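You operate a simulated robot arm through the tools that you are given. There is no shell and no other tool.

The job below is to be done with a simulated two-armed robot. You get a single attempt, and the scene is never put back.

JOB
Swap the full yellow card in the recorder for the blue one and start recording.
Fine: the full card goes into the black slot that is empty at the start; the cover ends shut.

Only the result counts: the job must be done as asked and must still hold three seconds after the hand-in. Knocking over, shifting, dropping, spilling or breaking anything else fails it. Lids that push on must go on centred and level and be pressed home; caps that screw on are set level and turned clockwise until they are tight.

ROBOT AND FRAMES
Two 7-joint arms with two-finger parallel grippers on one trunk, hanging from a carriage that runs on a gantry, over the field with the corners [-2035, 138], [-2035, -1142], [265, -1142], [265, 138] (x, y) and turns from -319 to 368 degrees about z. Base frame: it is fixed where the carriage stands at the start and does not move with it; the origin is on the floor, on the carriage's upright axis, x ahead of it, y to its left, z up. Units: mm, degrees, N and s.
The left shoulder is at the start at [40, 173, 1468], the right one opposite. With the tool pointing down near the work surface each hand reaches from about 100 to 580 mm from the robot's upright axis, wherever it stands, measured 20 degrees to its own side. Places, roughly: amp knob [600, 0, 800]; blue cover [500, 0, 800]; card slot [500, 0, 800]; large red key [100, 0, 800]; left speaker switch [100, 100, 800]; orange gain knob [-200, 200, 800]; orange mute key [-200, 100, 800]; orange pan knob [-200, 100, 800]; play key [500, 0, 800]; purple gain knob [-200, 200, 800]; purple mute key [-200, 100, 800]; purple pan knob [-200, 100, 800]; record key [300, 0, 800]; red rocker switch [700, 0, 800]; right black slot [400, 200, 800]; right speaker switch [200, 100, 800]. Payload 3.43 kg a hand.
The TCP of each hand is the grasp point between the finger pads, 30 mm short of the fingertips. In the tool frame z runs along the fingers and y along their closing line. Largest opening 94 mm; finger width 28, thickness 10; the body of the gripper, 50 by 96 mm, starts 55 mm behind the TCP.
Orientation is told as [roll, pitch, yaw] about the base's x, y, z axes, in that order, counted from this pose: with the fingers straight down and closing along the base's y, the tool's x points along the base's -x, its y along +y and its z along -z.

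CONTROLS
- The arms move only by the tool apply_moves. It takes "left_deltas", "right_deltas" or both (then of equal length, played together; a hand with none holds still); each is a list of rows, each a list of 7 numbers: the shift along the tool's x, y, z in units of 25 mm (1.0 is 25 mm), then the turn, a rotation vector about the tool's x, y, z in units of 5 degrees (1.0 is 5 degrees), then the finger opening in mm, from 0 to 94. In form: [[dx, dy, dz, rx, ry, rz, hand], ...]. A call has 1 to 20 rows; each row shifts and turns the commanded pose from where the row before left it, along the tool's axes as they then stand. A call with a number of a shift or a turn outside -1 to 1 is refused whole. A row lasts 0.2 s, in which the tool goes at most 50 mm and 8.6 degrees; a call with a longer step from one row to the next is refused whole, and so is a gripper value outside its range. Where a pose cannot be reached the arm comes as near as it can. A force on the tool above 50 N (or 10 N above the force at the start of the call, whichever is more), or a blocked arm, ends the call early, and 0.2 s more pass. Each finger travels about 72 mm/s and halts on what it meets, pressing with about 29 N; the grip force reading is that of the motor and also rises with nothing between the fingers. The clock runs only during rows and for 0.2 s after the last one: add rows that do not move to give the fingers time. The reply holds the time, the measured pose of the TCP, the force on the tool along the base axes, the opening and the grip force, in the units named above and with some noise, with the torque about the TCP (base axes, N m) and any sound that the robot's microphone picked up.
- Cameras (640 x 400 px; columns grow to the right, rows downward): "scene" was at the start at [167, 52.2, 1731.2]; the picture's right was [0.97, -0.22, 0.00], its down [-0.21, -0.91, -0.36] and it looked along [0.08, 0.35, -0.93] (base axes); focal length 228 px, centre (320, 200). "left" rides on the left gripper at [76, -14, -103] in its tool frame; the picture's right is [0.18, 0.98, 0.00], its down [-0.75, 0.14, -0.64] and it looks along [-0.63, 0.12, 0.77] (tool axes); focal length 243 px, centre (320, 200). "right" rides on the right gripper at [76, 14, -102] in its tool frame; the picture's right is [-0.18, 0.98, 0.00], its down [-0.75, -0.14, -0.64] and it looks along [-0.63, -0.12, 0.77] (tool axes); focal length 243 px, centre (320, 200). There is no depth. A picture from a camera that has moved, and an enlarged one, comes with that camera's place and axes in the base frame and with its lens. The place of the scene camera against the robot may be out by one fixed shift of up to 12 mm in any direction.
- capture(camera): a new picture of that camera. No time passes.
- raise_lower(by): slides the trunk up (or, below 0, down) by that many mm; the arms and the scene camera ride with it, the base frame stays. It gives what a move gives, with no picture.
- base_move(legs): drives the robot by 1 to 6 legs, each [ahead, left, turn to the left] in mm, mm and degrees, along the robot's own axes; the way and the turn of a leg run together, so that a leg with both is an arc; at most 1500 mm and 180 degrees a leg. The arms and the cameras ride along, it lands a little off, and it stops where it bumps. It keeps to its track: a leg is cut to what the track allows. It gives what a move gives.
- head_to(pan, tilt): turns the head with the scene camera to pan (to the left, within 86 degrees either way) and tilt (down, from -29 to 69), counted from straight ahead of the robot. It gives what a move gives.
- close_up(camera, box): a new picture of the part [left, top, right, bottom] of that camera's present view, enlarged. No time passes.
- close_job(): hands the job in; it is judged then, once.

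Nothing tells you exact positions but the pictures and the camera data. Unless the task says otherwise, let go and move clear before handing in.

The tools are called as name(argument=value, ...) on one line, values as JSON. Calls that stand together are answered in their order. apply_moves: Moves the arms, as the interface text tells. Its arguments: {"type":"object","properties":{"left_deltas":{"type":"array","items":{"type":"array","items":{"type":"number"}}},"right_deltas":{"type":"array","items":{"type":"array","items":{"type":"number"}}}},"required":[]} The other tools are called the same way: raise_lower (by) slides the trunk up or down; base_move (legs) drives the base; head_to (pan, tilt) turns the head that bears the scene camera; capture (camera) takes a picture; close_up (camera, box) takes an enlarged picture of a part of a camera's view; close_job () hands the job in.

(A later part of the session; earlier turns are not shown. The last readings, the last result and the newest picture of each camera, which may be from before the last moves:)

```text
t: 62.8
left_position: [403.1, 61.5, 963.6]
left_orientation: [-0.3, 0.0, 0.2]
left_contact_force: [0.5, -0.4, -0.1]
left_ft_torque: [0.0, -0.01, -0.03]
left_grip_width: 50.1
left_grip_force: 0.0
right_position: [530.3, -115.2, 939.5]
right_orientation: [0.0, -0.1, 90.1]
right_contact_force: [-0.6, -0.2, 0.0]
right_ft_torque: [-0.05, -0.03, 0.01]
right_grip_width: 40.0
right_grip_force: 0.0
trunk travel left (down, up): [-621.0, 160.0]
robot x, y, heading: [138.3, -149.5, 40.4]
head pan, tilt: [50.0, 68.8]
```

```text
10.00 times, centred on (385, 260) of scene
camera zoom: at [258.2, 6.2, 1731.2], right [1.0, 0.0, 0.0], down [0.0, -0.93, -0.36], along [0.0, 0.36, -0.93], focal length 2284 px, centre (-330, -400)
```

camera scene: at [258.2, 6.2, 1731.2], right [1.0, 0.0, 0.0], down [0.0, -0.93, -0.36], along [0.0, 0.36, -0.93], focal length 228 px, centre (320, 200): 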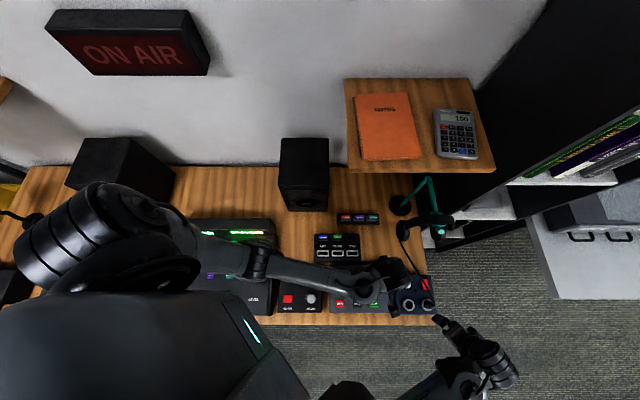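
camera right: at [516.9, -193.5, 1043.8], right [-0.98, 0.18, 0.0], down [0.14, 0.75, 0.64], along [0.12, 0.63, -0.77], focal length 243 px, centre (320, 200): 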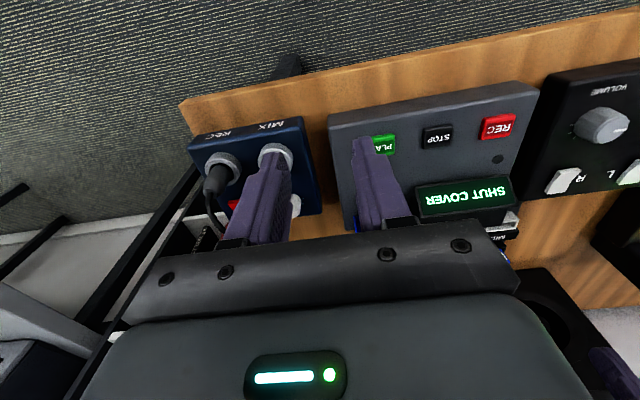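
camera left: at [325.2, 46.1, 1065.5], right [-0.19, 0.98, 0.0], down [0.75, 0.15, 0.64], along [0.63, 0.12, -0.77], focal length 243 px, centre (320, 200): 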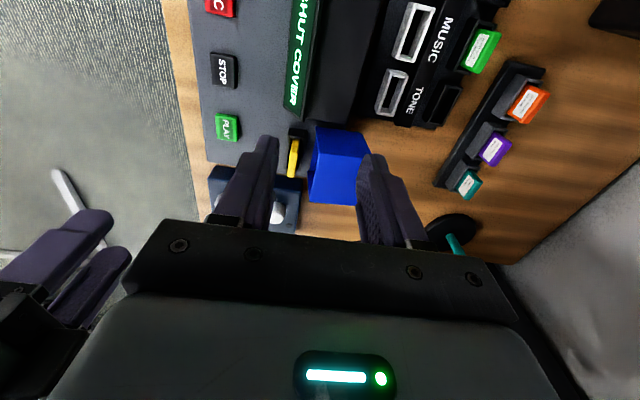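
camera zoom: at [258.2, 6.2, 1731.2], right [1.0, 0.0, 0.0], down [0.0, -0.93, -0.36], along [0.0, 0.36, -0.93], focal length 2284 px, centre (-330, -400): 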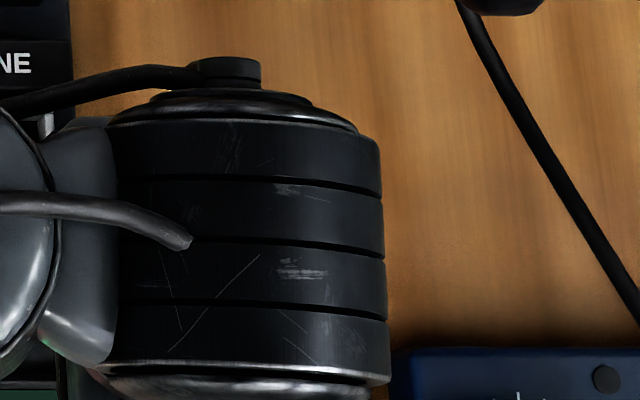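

The yellow card's top is near (480, 43, 823), about 33 mm long in x and 8 mm thick, and the hood's rim is only about 20 mm behind it. I'll bring the left hand above it with a narrow opening.

apply_moves(left_deltas=[[-0.616, -0.15, 0.464, 0, 0, 0, 40], [-0.616, -0.15, 0.464, 0, 0, 0, 30], [-0.616, -0.15, 0.464, 0, 0, 0, 24], [-0.616, -0.15, 0.464, 0, 0, 0, 24], [-0.616, -0.15, 0.464, 0, 0, 0, 24], [0, 0, 0, 0, 0, 0, 24]])

capture(camera="left")

capture(camera="right")

```text
t: 64.2
left_position: [478.3, 41.8, 909.2]
left_orientation: [-0.1, -0.1, 0.3]
left_contact_force: [-0.9, 0.5, 0.1]
left_ft_torque: [0.01, -0.03, 0.0]
left_grip_width: 24.1
left_grip_force: 0.0
right_position: [530.4, -115.5, 941.3]
right_orientation: [-0.1, 0.0, 90.0]
right_contact_force: [-0.2, -0.3, -1.1]
right_ft_torque: [0.01, 0.0, 0.0]
right_grip_width: 39.9
right_grip_force: 0.0
trunk travel left (down, up): [-621.0, 160.0]
robot x, y, heading: [141.2, -151.8, 40.0]
head pan, tilt: [50.0, 68.8]
```

```text
taken
camera left: at [402.1, 26.4, 1009.4], right [-0.19, 0.98, 0.0], down [0.75, 0.15, 0.64], along [0.63, 0.12, -0.77], focal length 243 px, centre (320, 200)
```

left: 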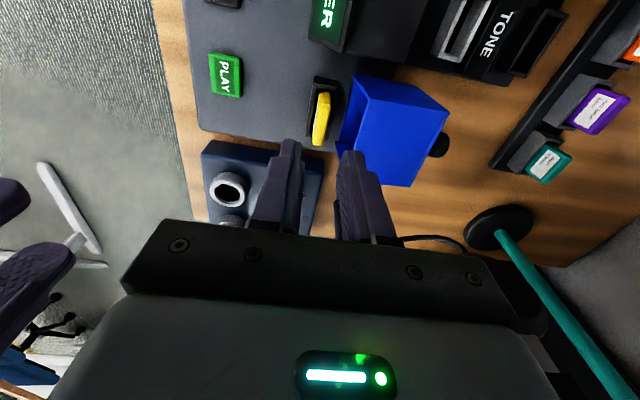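

```text
taken
camera right: at [516.7, -192.7, 1043.7], right [-0.98, 0.18, 0.0], down [0.14, 0.75, 0.64], along [0.12, 0.63, -0.77], focal length 243 px, centre (320, 200)
```

right: 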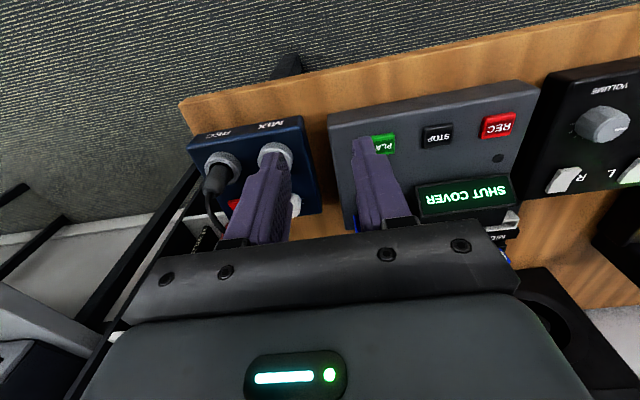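

The left hand reaches here comfortably at yaw 0. I'll zoom in to refine the card's position relative to the gripper.

close_up(camera="left", box=[270, 60, 390, 180])

```text
3.33 times, centred on (330, 120) of left
camera zoom: at [402.1, 26.4, 1009.4], right [-0.19, 0.98, 0.0], down [0.75, 0.15, 0.64], along [0.63, 0.12, -0.77], focal length 809 px, centre (287, 467)
```

zoom: 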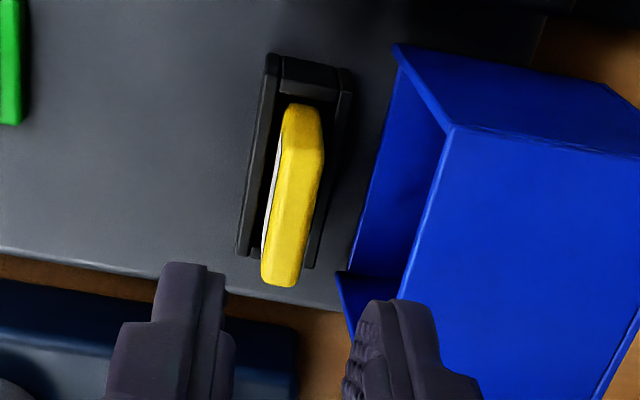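

The card is centred at about (480.5, 42.5) with its top near z 821, only 2 mm off the TCP. I'll descend to card-top level and check.

apply_moves(left_deltas=[[-0.02, 0.007, 0.592, 0, 0, 0, 24], [-0.02, 0.007, 0.592, 0, 0, 0, 24], [-0.02, 0.007, 0.592, 0, 0, 0, 24], [-0.02, 0.007, 0.592, 0, 0, 0, 24], [0, 0, 0, 0, 0, 0, 24]])

close_up(camera="left", box=[250, 60, 410, 220])

```text
t: 65.4
left_position: [478.7, 41.8, 847.2]
left_orientation: [-0.2, 0.1, 0.2]
left_contact_force: [0.0, -0.4, -0.6]
left_ft_torque: [-0.01, 0.02, -0.04]
left_grip_width: 23.8
left_grip_force: 0.0
right_position: [529.9, -115.7, 941.5]
right_orientation: [0.0, -0.1, 90.0]
right_contact_force: [0.6, 0.7, 0.3]
right_ft_torque: [-0.01, 0.0, -0.01]
right_grip_width: 40.0
right_grip_force: 0.2
trunk travel left (down, up): [-621.0, 160.0]
robot x, y, heading: [143.4, -152.4, 40.0]
head pan, tilt: [50.0, 68.8]
```

```text
2.50 times, centred on (330, 140) of left
camera zoom: at [402.9, 27.2, 948.5], right [-0.19, 0.98, 0.0], down [0.75, 0.15, 0.64], along [0.63, 0.12, -0.77], focal length 606 px, centre (295, 350)
```

zoom: 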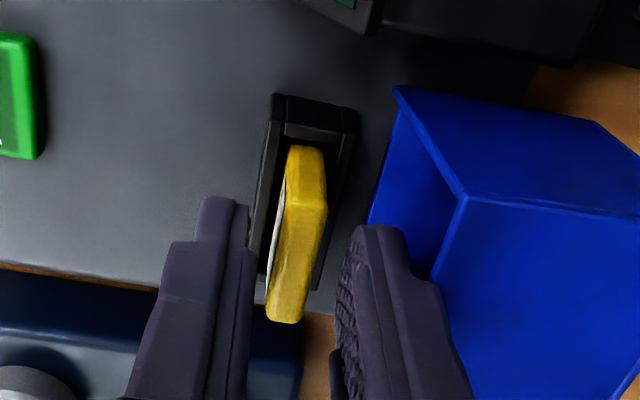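

Fingers straddle the card well clear of the hood. I'll go about 14 mm lower and close on the card.

apply_moves(left_deltas=[[0, 0, 0.28, 0, 0, 0, 24], [0, 0, 0.28, 0, 0, 0, 24], [0, 0, 0, 0, 0, 0, 24]])

close_up(camera="left", box=[250, 60, 410, 220])

```text
t: 65.7
left_position: [478.7, 43.6, 845.9]
left_orientation: [0.2, -0.1, 0.3]
left_contact_force: [-10.2, -3.5, 31.7]
left_ft_torque: [0.78, 0.07, 0.26]
left_grip_width: 22.3
left_grip_force: 0.0
right_position: [529.6, -115.9, 942.0]
right_orientation: [0.0, 0.0, 89.9]
right_contact_force: [-0.3, -0.6, 0.5]
right_ft_torque: [0.04, 0.03, 0.04]
right_grip_width: 40.0
right_grip_force: 0.1
trunk travel left (down, up): [-621.0, 160.0]
robot x, y, heading: [141.5, -156.2, 40.2]
head pan, tilt: [50.0, 68.8]
stopped in row 1 (left hand): the force on the tool passed its limit at 66 N (the readings are from after the stop); the commanded pose is now the measured one
```

```text
2.50 times, centred on (330, 140) of left
camera zoom: at [402.5, 28.0, 946.9], right [-0.19, 0.98, 0.0], down [0.75, 0.14, 0.64], along [0.63, 0.12, -0.77], focal length 606 px, centre (295, 350)
```

zoom: 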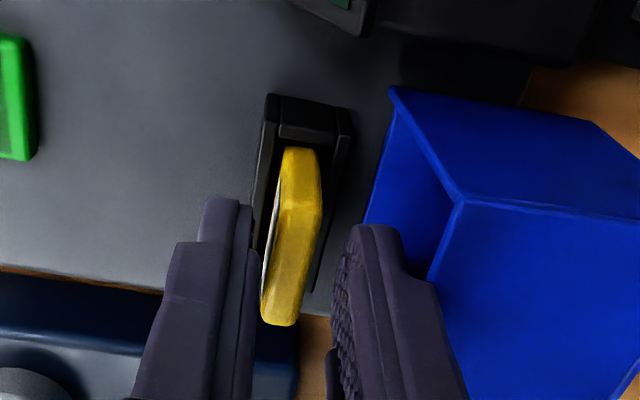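

The back finger's thicker part touched the hood's rim at y about 68. I'll lift, narrow the opening to 16 mm, shift slightly forward and come down again.

apply_moves(left_deltas=[[0, 0, -0.4, 0, 0, 0, 22], [0, -0.08, -0.3, 0, 0, 0, 17], [-0.04, 0, 0, 0, 0, 0, 17], [0, 0, 0, 0, 0, 0, 17]])

close_up(camera="left", box=[250, 60, 410, 220])

```text
t: 66.7
left_position: [480.4, 41.6, 862.8]
left_orientation: [0.0, 0.1, 0.3]
left_contact_force: [-0.1, -0.3, 0.4]
left_ft_torque: [0.02, -0.02, 0.0]
left_grip_width: 17.2
left_grip_force: 0.1
right_position: [530.7, -115.4, 940.3]
right_orientation: [0.0, 0.0, 90.0]
right_contact_force: [0.0, 0.1, 0.3]
right_ft_torque: [0.0, 0.04, -0.04]
right_grip_width: 40.1
right_grip_force: 0.0
trunk travel left (down, up): [-621.0, 160.0]
robot x, y, heading: [141.9, -149.5, 40.1]
head pan, tilt: [50.0, 68.8]
```

```text
2.50 times, centred on (330, 140) of left
camera zoom: at [403.7, 25.6, 963.8], right [-0.19, 0.98, 0.0], down [0.75, 0.14, 0.64], along [0.63, 0.12, -0.77], focal length 606 px, centre (295, 350)
```

zoom: 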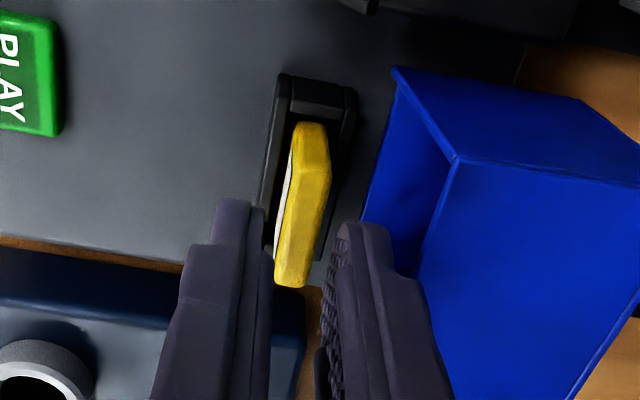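

apply_moves(left_deltas=[[0, 0.06, 0.4, 0, 0, 0, 17], [0, 0, 0.4, 0, 0, 0, 17], [0, 0, 0.2, 0, 0, 0, 17], [0, 0, 0, 0, 0, 0, 17]])

close_up(camera="left", box=[250, 60, 410, 220])

```text
t: 67.7
left_position: [474.4, 45.5, 832.8]
left_orientation: [0.3, 0.5, 0.3]
left_contact_force: [-0.5, -2.1, -1.0]
left_ft_torque: [-0.03, 0.04, -0.01]
left_grip_width: 16.1
left_grip_force: 0.1
right_position: [530.3, -115.9, 940.2]
right_orientation: [0.0, 0.0, 90.0]
right_contact_force: [-1.0, 0.0, -0.1]
right_ft_torque: [-0.01, 0.0, 0.02]
right_grip_width: 39.9
right_grip_force: 0.0
trunk travel left (down, up): [-621.0, 160.0]
robot x, y, heading: [142.7, -151.3, 40.4]
head pan, tilt: [50.0, 68.8]
```

```text
2.50 times, centred on (330, 140) of left
camera zoom: at [398.9, 29.5, 934.5], right [-0.19, 0.98, 0.01], down [0.76, 0.14, 0.64], along [0.62, 0.12, -0.77], focal length 606 px, centre (295, 350)
```

zoom: 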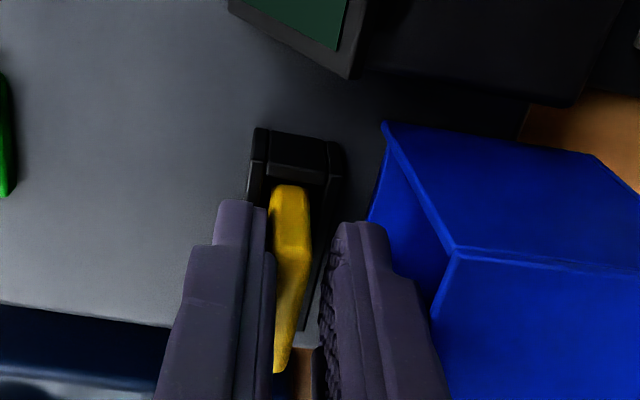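

The arm is again at its reach limit at this height, about 6 mm short in x. I'll lift off and shift the robot slightly so the left hand has full control here.

apply_moves(left_deltas=[[0, 0, -0.4, 0, 0, 0, 17], [0, 0, -0.9, 0, 0, 0, 17], [0, 0, -0.9, 0, 0, 0, 17], [0, 0, -0.9, 0, 0, 0, 17]])

base_move(legs=[[0, 0, -10], [20, 0, 0]])

capture(camera="scene")

```text
t: 68.7
left_position: [480.8, 43.3, 915.2]
left_orientation: [0.0, 0.0, 0.3]
left_contact_force: [0.0, -1.0, -0.5]
left_ft_torque: [0.02, 0.0, 0.0]
left_grip_width: 17.1
left_grip_force: 0.1
right_position: [531.5, -116.1, 939.6]
right_orientation: [0.0, 0.0, 90.0]
right_contact_force: [0.0, 0.3, -0.1]
right_ft_torque: [-0.02, -0.01, -0.01]
right_grip_width: 40.0
right_grip_force: 0.0
trunk travel left (down, up): [-621.0, 160.0]
robot x, y, heading: [143.6, -151.0, 40.4]
head pan, tilt: [50.0, 68.8]
```

```text
t: 70.2
left_position: [527.1, -8.7, 914.6]
left_orientation: [0.0, -0.1, -9.8]
left_contact_force: [1.0, 0.5, -0.1]
left_ft_torque: [0.02, 0.03, 0.0]
left_grip_width: 16.8
left_grip_force: 0.1
right_position: [549.7, -175.2, 941.1]
right_orientation: [-0.2, 0.0, 79.9]
right_contact_force: [0.9, -0.2, 0.4]
right_ft_torque: [-0.02, 0.01, -0.01]
right_grip_width: 39.9
right_grip_force: 0.0
trunk travel left (down, up): [-621.0, 160.0]
robot x, y, heading: [156.8, -139.5, 30.1]
head pan, tilt: [50.0, 68.8]
```

```text
taken
camera scene: at [301.5, -7.6, 1731.3], right [0.99, -0.17, 0.0], down [-0.16, -0.92, -0.36], along [0.06, 0.36, -0.93], focal length 228 px, centre (320, 200)
```

scene: 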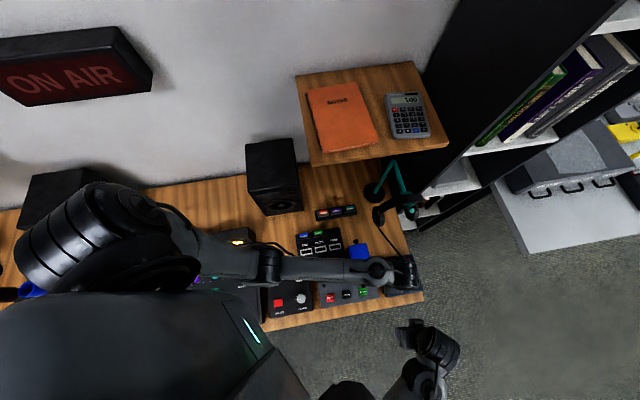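

apply_moves(left_deltas=[[0.733, 0.58, 0, 0, 0, 0, 17], [0.733, 0.58, 0, 0, 0, 0, 17], [0.733, 0.58, 0, 0, 0, 0, 17], [0, 0, 0, 0, 0, -1, 17], [0, 0, 0, 0, 0, -0.96, 17], [0, 0, 0, 0, 0, 0, 17]])

close_up(camera="left", box=[270, 60, 390, 180])

```text
t: 71.6
left_position: [479.3, 43.7, 914.4]
left_orientation: [0.1, 0.1, 0.0]
left_contact_force: [-0.1, -0.6, 0.7]
left_ft_torque: [-0.02, -0.04, 0.0]
left_grip_width: 17.0
left_grip_force: 0.1
right_position: [547.5, -175.2, 940.8]
right_orientation: [0.0, 0.0, 79.9]
right_contact_force: [-0.2, 0.7, 0.0]
right_ft_torque: [-0.01, -0.04, 0.03]
right_grip_width: 40.1
right_grip_force: 0.0
trunk travel left (down, up): [-621.0, 160.0]
robot x, y, heading: [158.8, -144.8, 30.1]
head pan, tilt: [50.0, 68.8]
```

```text
3.33 times, centred on (330, 120) of left
camera zoom: at [404.2, 27.9, 1015.9], right [-0.18, 0.98, 0.0], down [0.75, 0.14, 0.64], along [0.63, 0.12, -0.77], focal length 809 px, centre (287, 467)
```

zoom: 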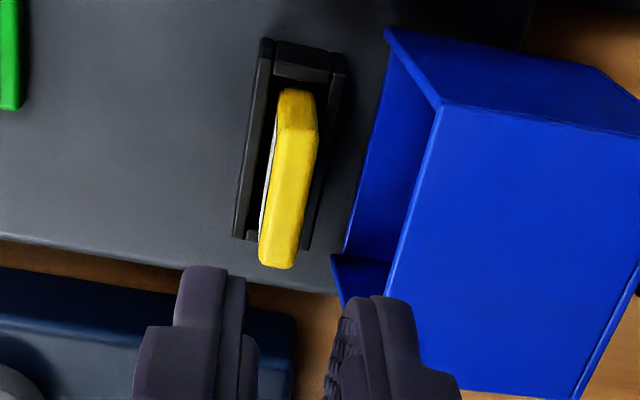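

Well centred again. Descending to grip depth now.

apply_moves(left_deltas=[[-0.05, 0.016, 0.6, 0, 0, 0, 17], [0, 0, 0.6, 0, 0, 0, 17], [0, 0, 0.6, 0, 0, 0, 17], [0, 0, 0.5, 0, 0, 0, 17], [0, 0, 0.4, 0, 0, 0, 17], [0, 0, 0.3, 0, 0, 0, 17], [0, 0, 0, 0, 0, 0, 17]])

close_up(camera="left", box=[250, 60, 410, 220])

```text
t: 73.2
left_position: [481.9, 44.1, 839.9]
left_orientation: [0.0, 0.0, 0.1]
left_contact_force: [-0.5, 0.2, -0.1]
left_ft_torque: [0.04, 0.02, 0.03]
left_grip_width: 17.0
left_grip_force: 0.1
right_position: [548.3, -175.2, 940.0]
right_orientation: [0.0, 0.1, 79.8]
right_contact_force: [0.9, 0.6, -0.5]
right_ft_torque: [0.0, 0.01, 0.0]
right_grip_width: 40.1
right_grip_force: 0.2
trunk travel left (down, up): [-621.0, 160.0]
robot x, y, heading: [154.3, -139.3, 29.7]
head pan, tilt: [50.0, 68.8]
```

```text
2.50 times, centred on (330, 140) of left
camera zoom: at [405.1, 28.9, 940.9], right [-0.18, 0.98, 0.0], down [0.75, 0.14, 0.64], along [0.63, 0.12, -0.77], focal length 606 px, centre (295, 350)
```

zoom: 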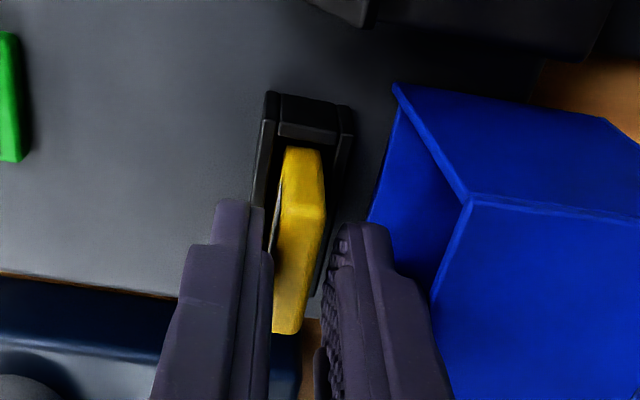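

apply_moves(left_deltas=[[0, 0, 0.24, 0, 0, 0, 17], [0, 0, 0, 0, 0, 0, 17], [0, 0, 0, 0, 0, 0, 12], [0, 0, 0, 0, 0, 0, 8], [0, 0, 0, 0, 0, 0, 4], [0, 0, 0, 0, 0, 0, 2], [0, 0, 0, 0, 0, 0, 2]])

close_up(camera="left", box=[250, 60, 410, 220])

```text
t: 74.8
left_position: [481.0, 43.4, 833.0]
left_orientation: [0.0, 0.0, 0.1]
left_contact_force: [-0.3, 0.3, 0.2]
left_ft_torque: [0.01, -0.02, 0.02]
left_grip_width: 8.6
left_grip_force: 28.8
right_position: [547.3, -174.4, 940.6]
right_orientation: [0.1, -0.1, 79.9]
right_contact_force: [-0.1, 0.2, 0.3]
right_ft_torque: [0.0, 0.01, 0.01]
right_grip_width: 40.0
right_grip_force: 0.0
trunk travel left (down, up): [-621.0, 160.0]
robot x, y, heading: [155.3, -140.8, 30.3]
head pan, tilt: [50.0, 68.8]
```

```text
2.50 times, centred on (330, 140) of left
camera zoom: at [404.5, 28.7, 934.5], right [-0.18, 0.98, 0.0], down [0.75, 0.14, 0.64], along [0.63, 0.12, -0.77], focal length 606 px, centre (295, 350)
```

zoom: 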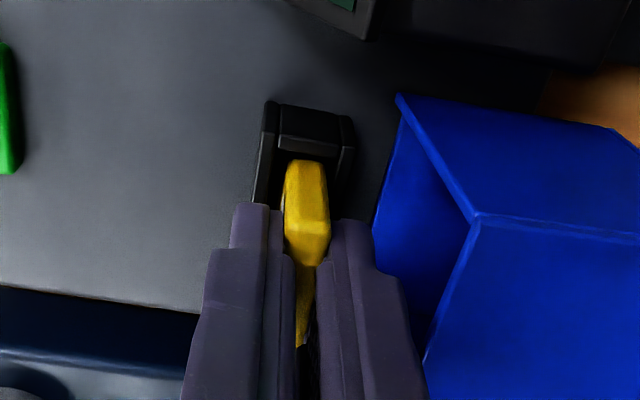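

The yellow card is held (8.6 mm) with almost no side force. I'll pull it straight up out of the recorder socket.

apply_moves(left_deltas=[[0, 0, -0.2, 0, 0, 0, 2], [0, 0, -0.4, 0, 0, 0, 2], [0, 0, -0.4, 0, 0, 0, 2], [0, 0, -0.4, 0, 0, 0, 2], [0, 0, -0.4, 0, 0, 0, 2], [0, 0, -0.4, 0, 0, 0, 2], [0, 0, -0.4, 0, 0, 0, 2], [0, 0, -0.4, 0, 0, 0, 2], [0, 0, 0, 0, 0, 0, 2]])

capture(camera="left")

close_up(camera="left", box=[250, 60, 410, 260])

```text
t: 76.8
left_position: [480.3, 44.9, 909.7]
left_orientation: [0.0, 0.0, 0.0]
left_contact_force: [-0.2, -0.1, -0.4]
left_ft_torque: [0.0, 0.0, 0.01]
left_grip_width: 8.4
left_grip_force: 28.9
right_position: [548.5, -174.0, 939.3]
right_orientation: [0.0, -0.1, 79.9]
right_contact_force: [0.5, 0.2, -0.5]
right_ft_torque: [-0.03, 0.01, -0.01]
right_grip_width: 40.0
right_grip_force: 0.1
trunk travel left (down, up): [-621.0, 160.0]
robot x, y, heading: [158.1, -138.1, 30.3]
head pan, tilt: [50.0, 68.8]
```

```text
taken
camera left: at [403.5, 28.9, 1010.4], right [-0.18, 0.98, 0.0], down [0.75, 0.14, 0.64], along [0.63, 0.12, -0.77], focal length 243 px, centre (320, 200)
```

left: 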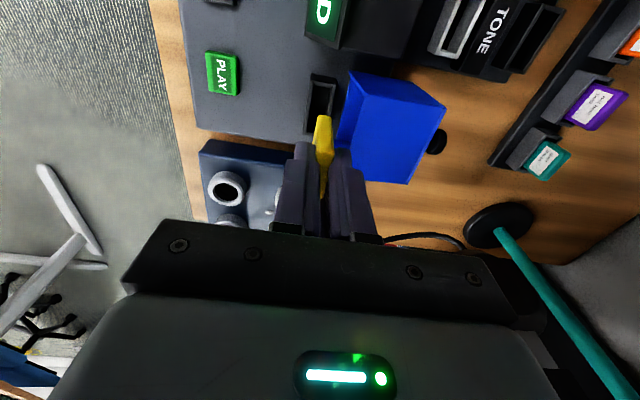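

```text
2.00 times, centred on (330, 160) of left
camera zoom: at [403.5, 28.9, 1010.4], right [-0.18, 0.98, 0.0], down [0.75, 0.14, 0.64], along [0.63, 0.12, -0.77], focal length 485 px, centre (300, 280)
```

zoom: 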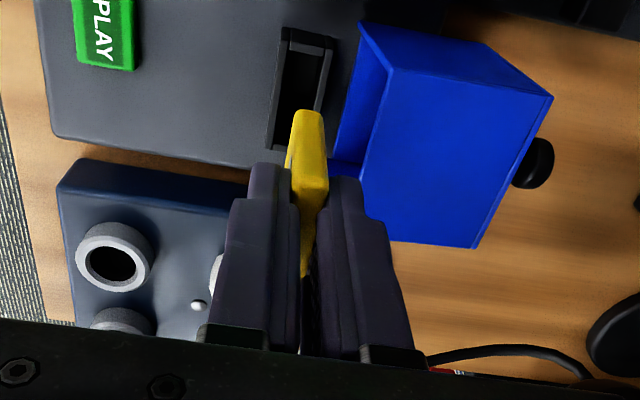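

The yellow card is out and about 45 mm tall. I'll lift a little more and carry it over to the empty rear slot above TONE.

apply_moves(left_deltas=[[0, 0, -0.68, 0, 0, 0, 2], [0.5, 0.92, 0, 0, 0, 0, 2], [0.5, 0.92, 0, 0, 0, 0, 2], [0.5, 0.92, 0, 0, 0, 0, 2], [0.5, 0.92, 0, 0, 0, 0, 2], [0.5, 0.92, 0, 0, 0, 0, 2], [0.5, 0.92, 0, 0, 0, 0, 2], [0.5, 0.92, 0, 0, 0, 0, 2], [0, 0, 0, 0, 0, 0, 2]])

capture(camera="left")

close_up(camera="left", box=[250, 40, 410, 200])

```text
t: 78.8
left_position: [393.0, 205.0, 926.7]
left_orientation: [0.1, 0.0, -0.1]
left_contact_force: [0.6, 0.0, -0.6]
left_ft_torque: [-0.01, -0.03, 0.02]
left_grip_width: 8.6
left_grip_force: 29.1
right_position: [548.7, -175.6, 940.0]
right_orientation: [0.0, 0.0, 80.0]
right_contact_force: [0.2, 0.7, 0.2]
right_ft_torque: [-0.01, 0.01, 0.0]
right_grip_width: 40.1
right_grip_force: 0.1
trunk travel left (down, up): [-621.0, 160.0]
robot x, y, heading: [157.0, -139.8, 30.4]
head pan, tilt: [50.0, 68.8]
```

```text
taken
camera left: at [317.0, 190.3, 1028.2], right [-0.18, 0.98, 0.0], down [0.75, 0.14, 0.64], along [0.63, 0.12, -0.77], focal length 243 px, centre (320, 200)
```

left: 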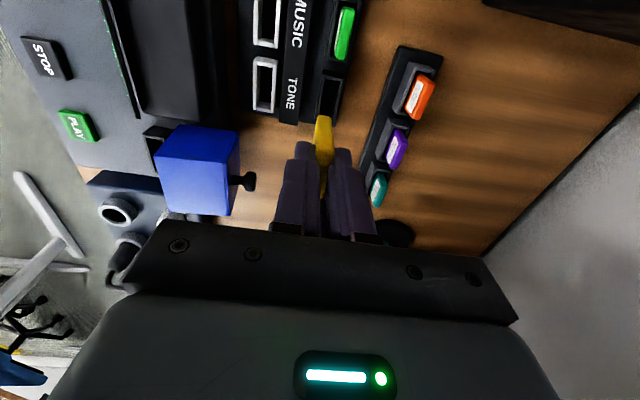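

```text
2.50 times, centred on (330, 120) of left
camera zoom: at [317.0, 190.3, 1028.2], right [-0.18, 0.98, 0.0], down [0.75, 0.14, 0.64], along [0.63, 0.12, -0.77], focal length 606 px, centre (295, 400)
```

zoom: 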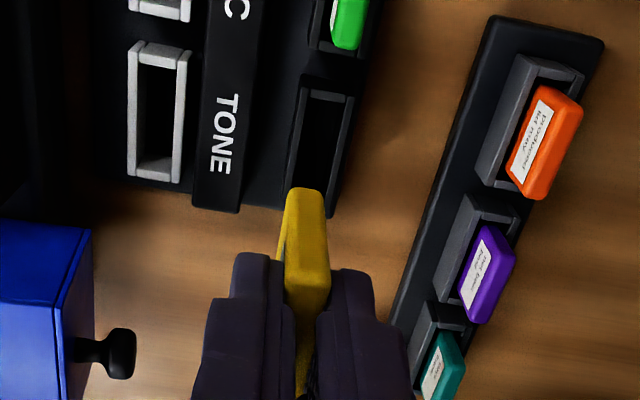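

From the views the TONE rear socket has its rim near z 767 and is centred about (399, 216), a few mm from where I am. I'll move over it and lower partway for a precise comparison.

apply_moves(left_deltas=[[-0.124, 0.23, 0.5, 0, 0, 0, 2], [-0.124, 0.23, 0.5, 0, 0, 0, 2], [0, 0, 0.44, 0, 0, 0, 2], [0, 0, 0, 0, 0, 0, 2]])

capture(camera="left")

close_up(camera="left", box=[270, 50, 390, 170])

```text
t: 79.8
left_position: [399.5, 215.6, 889.6]
left_orientation: [0.1, 0.0, 0.0]
left_contact_force: [0.0, -0.9, 0.1]
left_ft_torque: [-0.01, 0.0, 0.0]
left_grip_width: 8.6
left_grip_force: 28.9
right_position: [547.4, -174.1, 939.8]
right_orientation: [0.1, 0.1, 79.9]
right_contact_force: [0.2, 0.5, -0.1]
right_ft_torque: [0.0, 0.02, 0.0]
right_grip_width: 40.0
right_grip_force: 0.1
trunk travel left (down, up): [-621.0, 160.0]
robot x, y, heading: [157.0, -140.7, 29.9]
head pan, tilt: [50.0, 68.8]
```

```text
taken
camera left: at [322.9, 200.4, 990.7], right [-0.18, 0.98, 0.0], down [0.75, 0.14, 0.64], along [0.63, 0.12, -0.77], focal length 243 px, centre (320, 200)
```

left: 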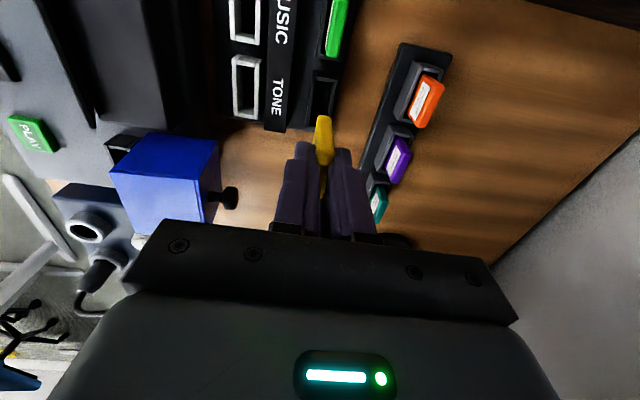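

```text
3.33 times, centred on (330, 110) of left
camera zoom: at [322.9, 200.4, 990.7], right [-0.18, 0.98, 0.0], down [0.75, 0.14, 0.64], along [0.63, 0.12, -0.77], focal length 809 px, centre (287, 500)
```

zoom: 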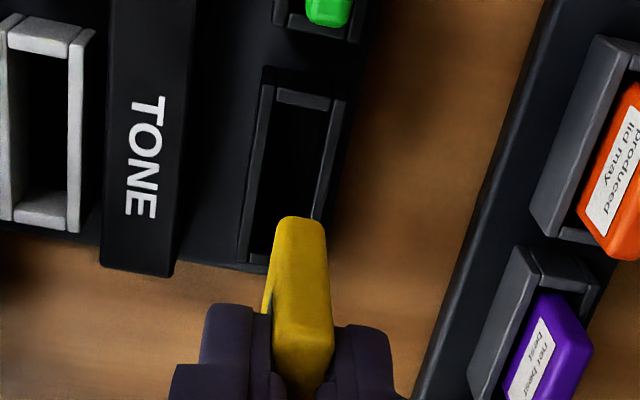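

close_up(camera="left", box=[300, 60, 360, 130])

```text
5.71 times, centred on (330, 95) of left
camera zoom: at [322.9, 200.4, 990.7], right [-0.18, 0.98, 0.0], down [0.75, 0.14, 0.64], along [0.63, 0.12, -0.77], focal length 1386 px, centre (263, 800)
```

zoom: 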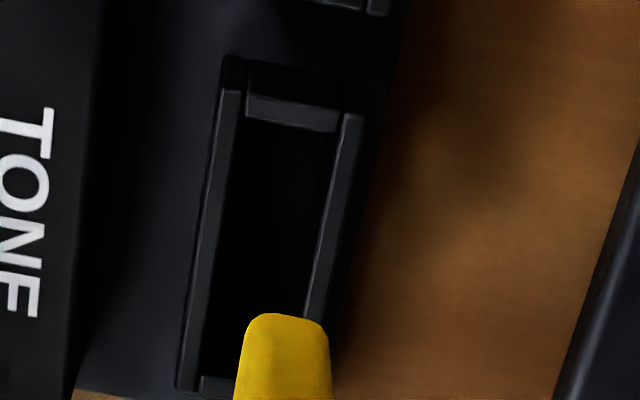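

The card is centred over the TONE socket within about 1 mm. I'll lower it to just above the rim and check.

apply_moves(left_deltas=[[0, 0, 0.6, 0, 0, 0, 2], [0, 0, 0.6, 0, 0, 0, 2], [0, 0, 0.6, 0, 0, 0, 2], [0, 0, 0.4, 0, 0, 0, 2], [0, 0, 0, 0, 0, 0, 2]])

close_up(camera="left", box=[270, 70, 390, 190])

capture(camera="scene")

```text
t: 81.0
left_position: [399.9, 216.2, 834.3]
left_orientation: [-0.1, -0.1, 0.0]
left_contact_force: [-0.9, 0.4, 0.6]
left_ft_torque: [-0.02, -0.01, 0.01]
left_grip_width: 8.5
left_grip_force: 29.1
right_position: [549.0, -174.3, 941.0]
right_orientation: [0.0, -0.1, 79.9]
right_contact_force: [0.5, -0.6, 0.3]
right_ft_torque: [-0.01, -0.04, 0.01]
right_grip_width: 39.8
right_grip_force: 0.0
trunk travel left (down, up): [-621.0, 160.0]
robot x, y, heading: [157.5, -142.5, 30.2]
head pan, tilt: [50.0, 68.8]
```

```text
3.33 times, centred on (330, 130) of left
camera zoom: at [323.5, 200.3, 935.8], right [-0.18, 0.98, 0.0], down [0.75, 0.14, 0.64], along [0.63, 0.12, -0.77], focal length 809 px, centre (287, 433)
```

zoom: 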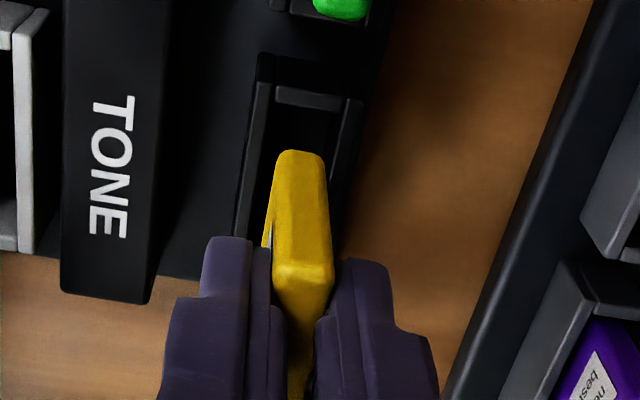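

```text
taken
camera scene: at [301.2, -7.8, 1731.2], right [0.99, -0.17, 0.0], down [-0.16, -0.92, -0.36], along [0.06, 0.36, -0.93], focal length 228 px, centre (320, 200)
```

scene: 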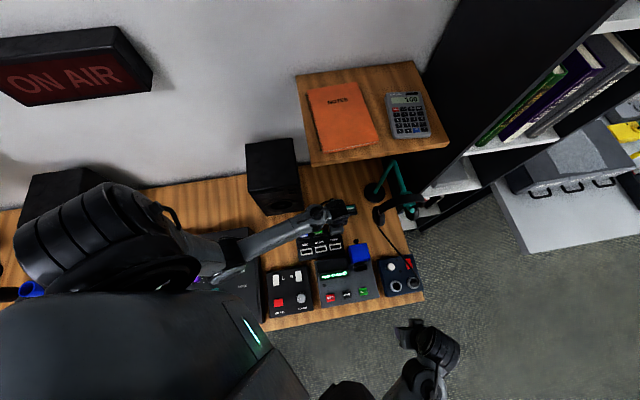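

The socket's inside is roomier than the card (about 41 × 15 mm against 33 × 8.5), and the card sits inside those limits. I'll lower it slowly into the socket, watching the force.

apply_moves(left_deltas=[[0.02, 0.02, 0.2, 0, 0, 0, 2], [0, 0, 0.2, 0, 0, 0, 2], [0, 0, 0.2, 0, 0, 0, 2], [0, 0, 0.12, 0, 0, 0, 2], [0, 0, 0, 0, 0, 0, 2]])

close_up(camera="left", box=[270, 70, 390, 190])

```text
t: 82.2
left_position: [399.4, 216.3, 816.8]
left_orientation: [0.1, 0.0, -0.1]
left_contact_force: [0.4, 0.5, 0.7]
left_ft_torque: [0.0, 0.0, 0.02]
left_grip_width: 8.7
left_grip_force: 28.9
right_position: [549.1, -174.6, 939.6]
right_orientation: [0.0, 0.0, 79.9]
right_contact_force: [-0.3, 0.4, 0.9]
right_ft_torque: [0.0, -0.02, -0.01]
right_grip_width: 40.0
right_grip_force: 0.0
trunk travel left (down, up): [-621.0, 160.0]
robot x, y, heading: [160.4, -144.3, 29.9]
head pan, tilt: [50.0, 68.8]
```

```text
3.33 times, centred on (330, 130) of left
camera zoom: at [323.1, 201.5, 917.6], right [-0.18, 0.98, 0.0], down [0.75, 0.14, 0.64], along [0.63, 0.12, -0.77], focal length 809 px, centre (287, 433)
```

zoom: 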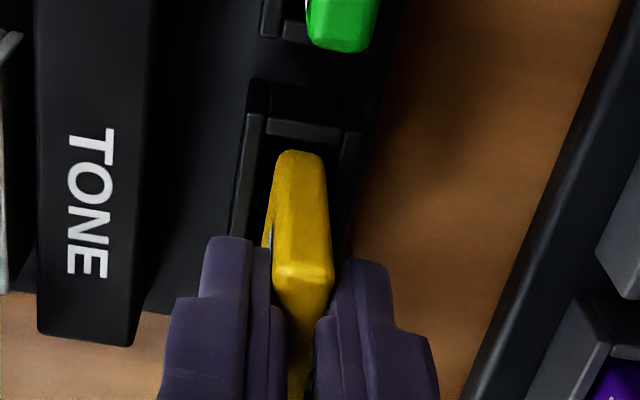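

apply_moves(left_deltas=[[0, 0, 0.12, 0, 0, 0, 2], [0, 0, 0.12, 0, 0, 0, 2], [0, 0, 0.12, 0, 0, 0, 2], [0, 0, 0, 0, 0, 0, 2]])

close_up(camera="left", box=[270, 70, 390, 190])

```text
t: 83.2
left_position: [399.5, 216.5, 806.5]
left_orientation: [0.0, 0.0, 0.0]
left_contact_force: [-0.1, -0.3, -0.9]
left_ft_torque: [-0.02, -0.04, -0.02]
left_grip_width: 8.8
left_grip_force: 29.0
right_position: [549.7, -174.0, 940.7]
right_orientation: [-0.1, 0.0, 79.9]
right_contact_force: [0.3, 0.2, 0.0]
right_ft_torque: [-0.02, 0.0, -0.04]
right_grip_width: 40.0
right_grip_force: 0.0
trunk travel left (down, up): [-621.0, 160.0]
robot x, y, heading: [161.9, -139.0, 30.2]
head pan, tilt: [50.0, 68.8]
```

```text
3.33 times, centred on (330, 130) of left
camera zoom: at [322.7, 201.0, 908.8], right [-0.18, 0.98, 0.0], down [0.75, 0.14, 0.64], along [0.63, 0.12, -0.77], focal length 809 px, centre (287, 433)
```

zoom: 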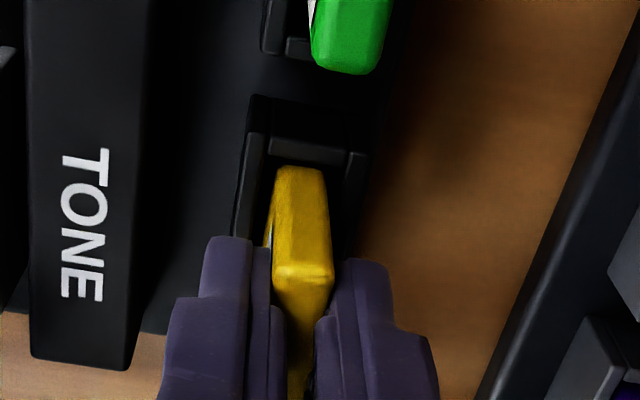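

apply_moves(left_deltas=[[0, 0, 0.1, 0, 0, 0, 2], [0, 0, 0.1, 0, 0, 0, 2], [0, 0, 0, 0, 0, 0, 2]])

close_up(camera="left", box=[270, 70, 390, 190])

```text
t: 84.0
left_position: [399.6, 216.1, 801.8]
left_orientation: [0.1, 0.0, 0.0]
left_contact_force: [0.1, 0.3, -0.1]
left_ft_torque: [-0.05, 0.01, 0.0]
left_grip_width: 8.5
left_grip_force: 28.9
right_position: [548.5, -174.4, 940.2]
right_orientation: [-0.1, 0.0, 79.9]
right_contact_force: [0.1, -0.4, -0.3]
right_ft_torque: [0.01, 0.01, 0.0]
right_grip_width: 39.8
right_grip_force: 0.1
trunk travel left (down, up): [-621.0, 160.0]
robot x, y, heading: [157.1, -139.2, 30.0]
head pan, tilt: [50.0, 68.8]
```

```text
3.33 times, centred on (330, 130) of left
camera zoom: at [322.5, 201.0, 903.4], right [-0.18, 0.98, 0.0], down [0.75, 0.14, 0.64], along [0.63, 0.12, -0.77], focal length 809 px, centre (287, 433)
```

zoom: 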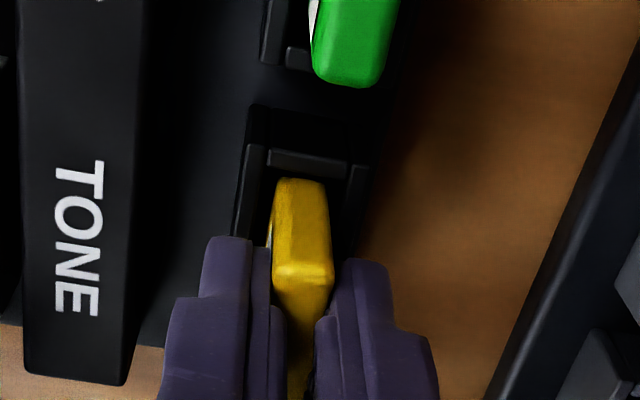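

No contact yet; the blue card's top in this rack is near z 793 and ours is about 790. I'll continue in very small steps until it seats.

apply_moves(left_deltas=[[0, 0, 0.06, 0, 0, 0, 2], [0, 0, 0.06, 0, 0, 0, 2], [0, 0, 0.06, 0, 0, 0, 2], [0, 0, 0, 0, 0, 0, 2]])

capture(camera="left")

```text
t: 85.0
left_position: [398.8, 215.5, 799.7]
left_orientation: [0.1, -0.2, -0.1]
left_contact_force: [-5.7, -3.2, 26.1]
left_ft_torque: [-0.21, 0.23, 0.0]
left_grip_width: 8.8
left_grip_force: 28.6
right_position: [548.6, -173.5, 939.3]
right_orientation: [0.0, 0.0, 79.9]
right_contact_force: [0.1, -0.2, 0.1]
right_ft_torque: [0.02, 0.04, 0.01]
right_grip_width: 39.8
right_grip_force: 0.1
trunk travel left (down, up): [-621.0, 160.0]
robot x, y, heading: [162.2, -139.9, 29.9]
head pan, tilt: [50.0, 68.8]
```

```text
taken
camera left: at [322.9, 201.6, 900.4], right [-0.18, 0.98, 0.0], down [0.75, 0.14, 0.64], along [0.63, 0.12, -0.77], focal length 243 px, centre (320, 200)
```

left: 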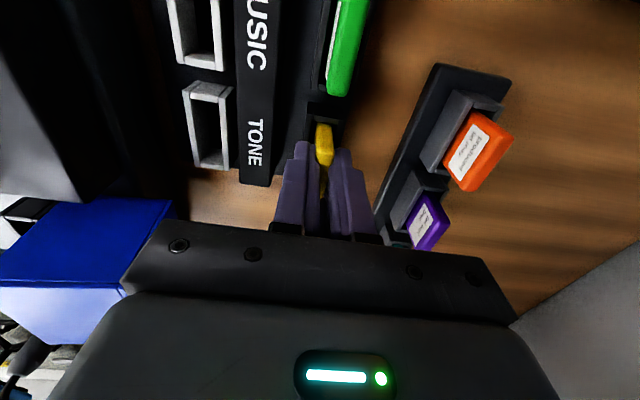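

The card has seated: 26 N came up through its bottom at TCP z 800. I'll take off the pressure, open the fingers a little and rise clear.

apply_moves(left_deltas=[[0, 0, -0.08, 0, 0, 0, 2], [0, 0, 0, 0, 0, 0, 2]])

apply_moves(left_deltas=[[0, 0, 0, 0, 0, 0, 10], [0, 0, 0, 0, 0, 0, 14], [0, 0, 0, 0, 0, 0, 17], [0, 0, 0, 0, 0, 0, 17]])

capture(camera="left")

close_up(camera="left", box=[270, 70, 390, 190])

```text
t: 85.6
left_position: [399.9, 216.7, 799.6]
left_orientation: [0.0, 0.0, 0.1]
left_contact_force: [1.6, -0.1, 4.6]
left_ft_torque: [0.0, -0.11, -0.01]
left_grip_width: 8.7
left_grip_force: 28.5
right_position: [549.6, -174.3, 940.9]
right_orientation: [0.0, -0.1, 79.9]
right_contact_force: [0.4, -0.4, -0.1]
right_ft_torque: [0.0, 0.0, 0.0]
right_grip_width: 40.1
right_grip_force: 0.1
trunk travel left (down, up): [-621.0, 160.0]
robot x, y, heading: [158.2, -142.2, 30.5]
head pan, tilt: [50.0, 68.8]
```

```text
t: 86.6
left_position: [399.3, 216.9, 800.0]
left_orientation: [0.0, 0.0, 0.1]
left_contact_force: [-0.6, 0.0, 0.4]
left_ft_torque: [0.0, -0.01, 0.0]
left_grip_width: 17.1
left_grip_force: 0.0
right_position: [548.1, -175.1, 940.3]
right_orientation: [0.0, 0.0, 79.8]
right_contact_force: [-0.6, 0.7, 0.5]
right_ft_torque: [-0.01, 0.0, -0.01]
right_grip_width: 39.7
right_grip_force: 0.0
trunk travel left (down, up): [-621.0, 160.0]
robot x, y, heading: [157.0, -142.7, 30.4]
head pan, tilt: [50.0, 68.8]
```

```text
taken
camera left: at [323.0, 201.2, 901.1], right [-0.18, 0.98, 0.0], down [0.75, 0.14, 0.64], along [0.63, 0.12, -0.77], focal length 243 px, centre (320, 200)
```

left: 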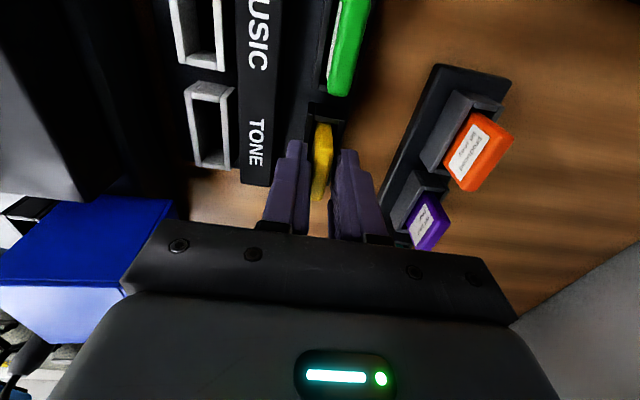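

```text
3.33 times, centred on (330, 130) of left
camera zoom: at [323.0, 201.2, 901.1], right [-0.18, 0.98, 0.0], down [0.75, 0.14, 0.64], along [0.63, 0.12, -0.77], focal length 809 px, centre (287, 433)
```

zoom: 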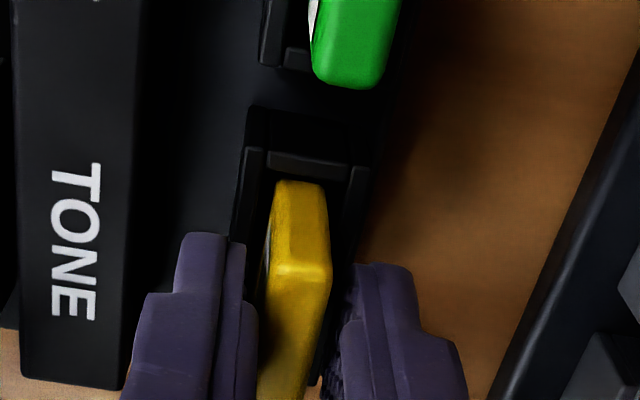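

apply_moves(left_deltas=[[0, 0, -0.5, 0, 0, 0, 17], [0, 0, -0.8, 0, 0, 0, 17], [0, 0, -0.8, 0, 0, 0, 17], [0, 0, -0.9, 0, 0, 0, 17], [0, 0, -1, 0, 0, 0, 24], [0, 0, 0, 0, 0, 0, 24]])

close_up(camera="left", box=[230, 0, 430, 160])

capture(camera="scene")

```text
t: 88.0
left_position: [397.8, 215.7, 900.7]
left_orientation: [0.0, 0.0, 0.0]
left_contact_force: [0.7, 0.2, 1.0]
left_ft_torque: [-0.02, -0.04, -0.01]
left_grip_width: 24.1
left_grip_force: 0.0
right_position: [548.7, -174.7, 940.6]
right_orientation: [0.1, 0.1, 79.9]
right_contact_force: [-0.1, -0.2, 0.2]
right_ft_torque: [0.01, -0.02, -0.01]
right_grip_width: 40.1
right_grip_force: 0.1
trunk travel left (down, up): [-621.0, 160.0]
robot x, y, heading: [156.9, -143.3, 30.2]
head pan, tilt: [50.0, 68.8]
```

```text
2.50 times, centred on (330, 80) of left
camera zoom: at [321.5, 201.1, 1002.0], right [-0.18, 0.98, 0.0], down [0.75, 0.14, 0.64], along [0.63, 0.12, -0.77], focal length 606 px, centre (295, 500)
```

zoom: 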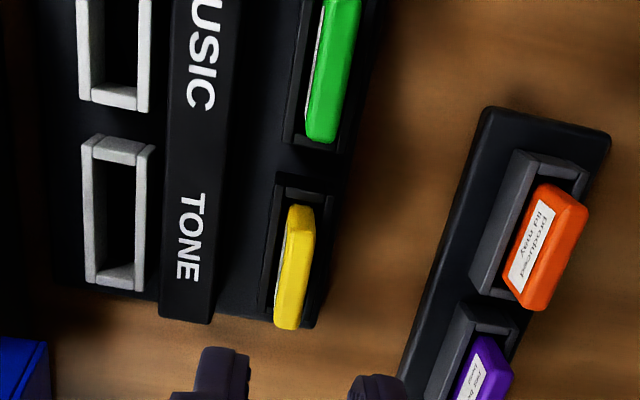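

```text
taken
camera scene: at [301.2, -7.7, 1731.2], right [0.99, -0.17, 0.0], down [-0.16, -0.92, -0.36], along [0.06, 0.36, -0.93], focal length 228 px, centre (320, 200)
```

scene: 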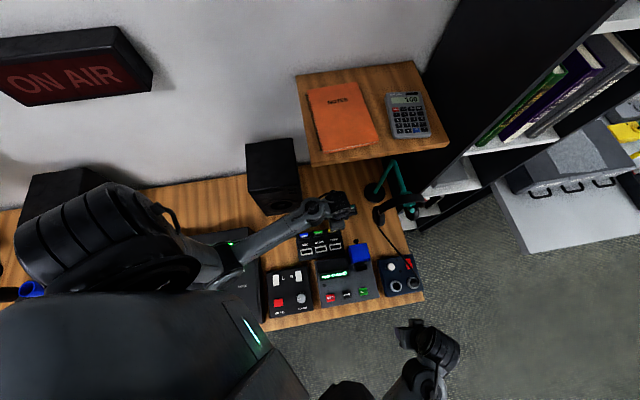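

The yellow card sits in the TONE black slot at the same height as the green one. Next I'll move over the blue card in the MIC slot.

apply_moves(left_deltas=[[0.86, -0.01, 0, 0, 0, 0, 24], [0.86, -0.01, 0, 0, 0, 0, 24], [0.86, -0.01, 0, 0, 0, 0, 24], [0.86, -0.01, 0, 0, 0, 0, 24], [0.86, -0.01, 0, 0, 0, 0, 24], [0.86, -0.01, 0, 0, 0, 0, 24], [0, 0, 0, 0, 0, 0, 24]])

capture(camera="left")

close_up(camera="left", box=[230, 0, 430, 160])

```text
t: 89.6
left_position: [270.8, 216.4, 899.2]
left_orientation: [0.0, -0.1, 0.0]
left_contact_force: [0.4, 0.6, 0.2]
left_ft_torque: [-0.02, -0.01, 0.0]
left_grip_width: 23.9
left_grip_force: 0.1
right_position: [548.8, -174.5, 940.5]
right_orientation: [0.0, 0.0, 79.9]
right_contact_force: [-0.4, 0.0, 0.8]
right_ft_torque: [0.02, 0.0, -0.02]
right_grip_width: 39.8
right_grip_force: 0.1
trunk travel left (down, up): [-621.0, 160.0]
robot x, y, heading: [158.6, -139.6, 30.1]
head pan, tilt: [50.0, 68.8]
```

```text
taken
camera left: at [193.7, 201.0, 1000.4], right [-0.18, 0.98, 0.0], down [0.75, 0.14, 0.64], along [0.63, 0.12, -0.77], focal length 243 px, centre (320, 200)
```

left: 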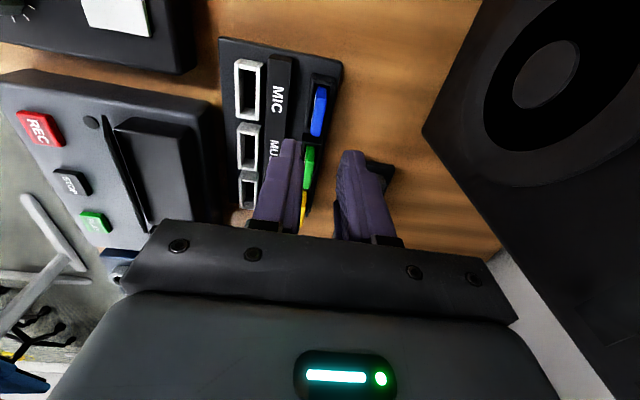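

```text
2.50 times, centred on (330, 80) of left
camera zoom: at [193.7, 201.0, 1000.4], right [-0.18, 0.98, 0.0], down [0.75, 0.14, 0.64], along [0.63, 0.12, -0.77], focal length 606 px, centre (295, 500)
```

zoom: 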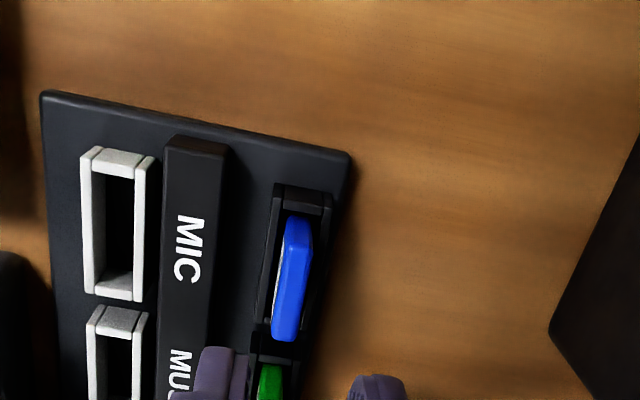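

apply_moves(left_deltas=[[-0.13, -0.04, 0.5, 0, 0, 0, 22], [0, 0, 0.5, 0, 0, 0, 20], [0, 0, 0.5, 0, 0, 0, 18], [0, 0, 0.5, 0, 0, 0, 17], [0, 0, 0, 0, 0, 0, 17]])

close_up(camera="left", box=[270, 50, 390, 170])

```text
t: 90.8
left_position: [273.0, 214.2, 849.1]
left_orientation: [0.0, 0.0, 0.0]
left_contact_force: [-0.5, 0.5, 0.3]
left_ft_torque: [0.02, 0.02, -0.02]
left_grip_width: 16.9
left_grip_force: 0.0
right_position: [548.6, -175.2, 939.6]
right_orientation: [0.0, 0.1, 79.9]
right_contact_force: [-0.2, -0.6, -0.4]
right_ft_torque: [0.03, 0.0, 0.02]
right_grip_width: 40.1
right_grip_force: 0.1
trunk travel left (down, up): [-621.0, 160.0]
robot x, y, heading: [153.8, -138.9, 30.2]
head pan, tilt: [50.0, 68.8]
```

```text
3.33 times, centred on (330, 110) of left
camera zoom: at [196.0, 199.4, 950.0], right [-0.18, 0.98, 0.0], down [0.75, 0.14, 0.64], along [0.63, 0.12, -0.77], focal length 809 px, centre (287, 500)
```

zoom: 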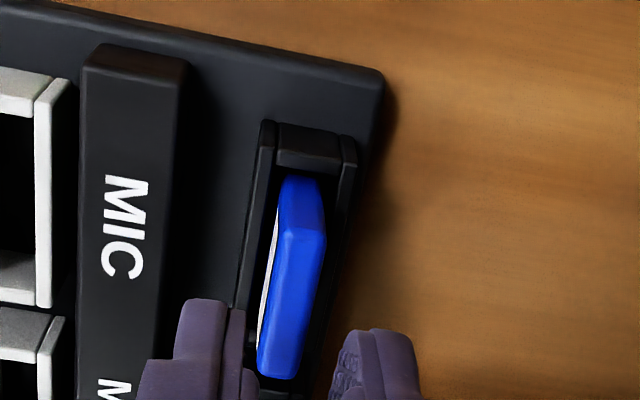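

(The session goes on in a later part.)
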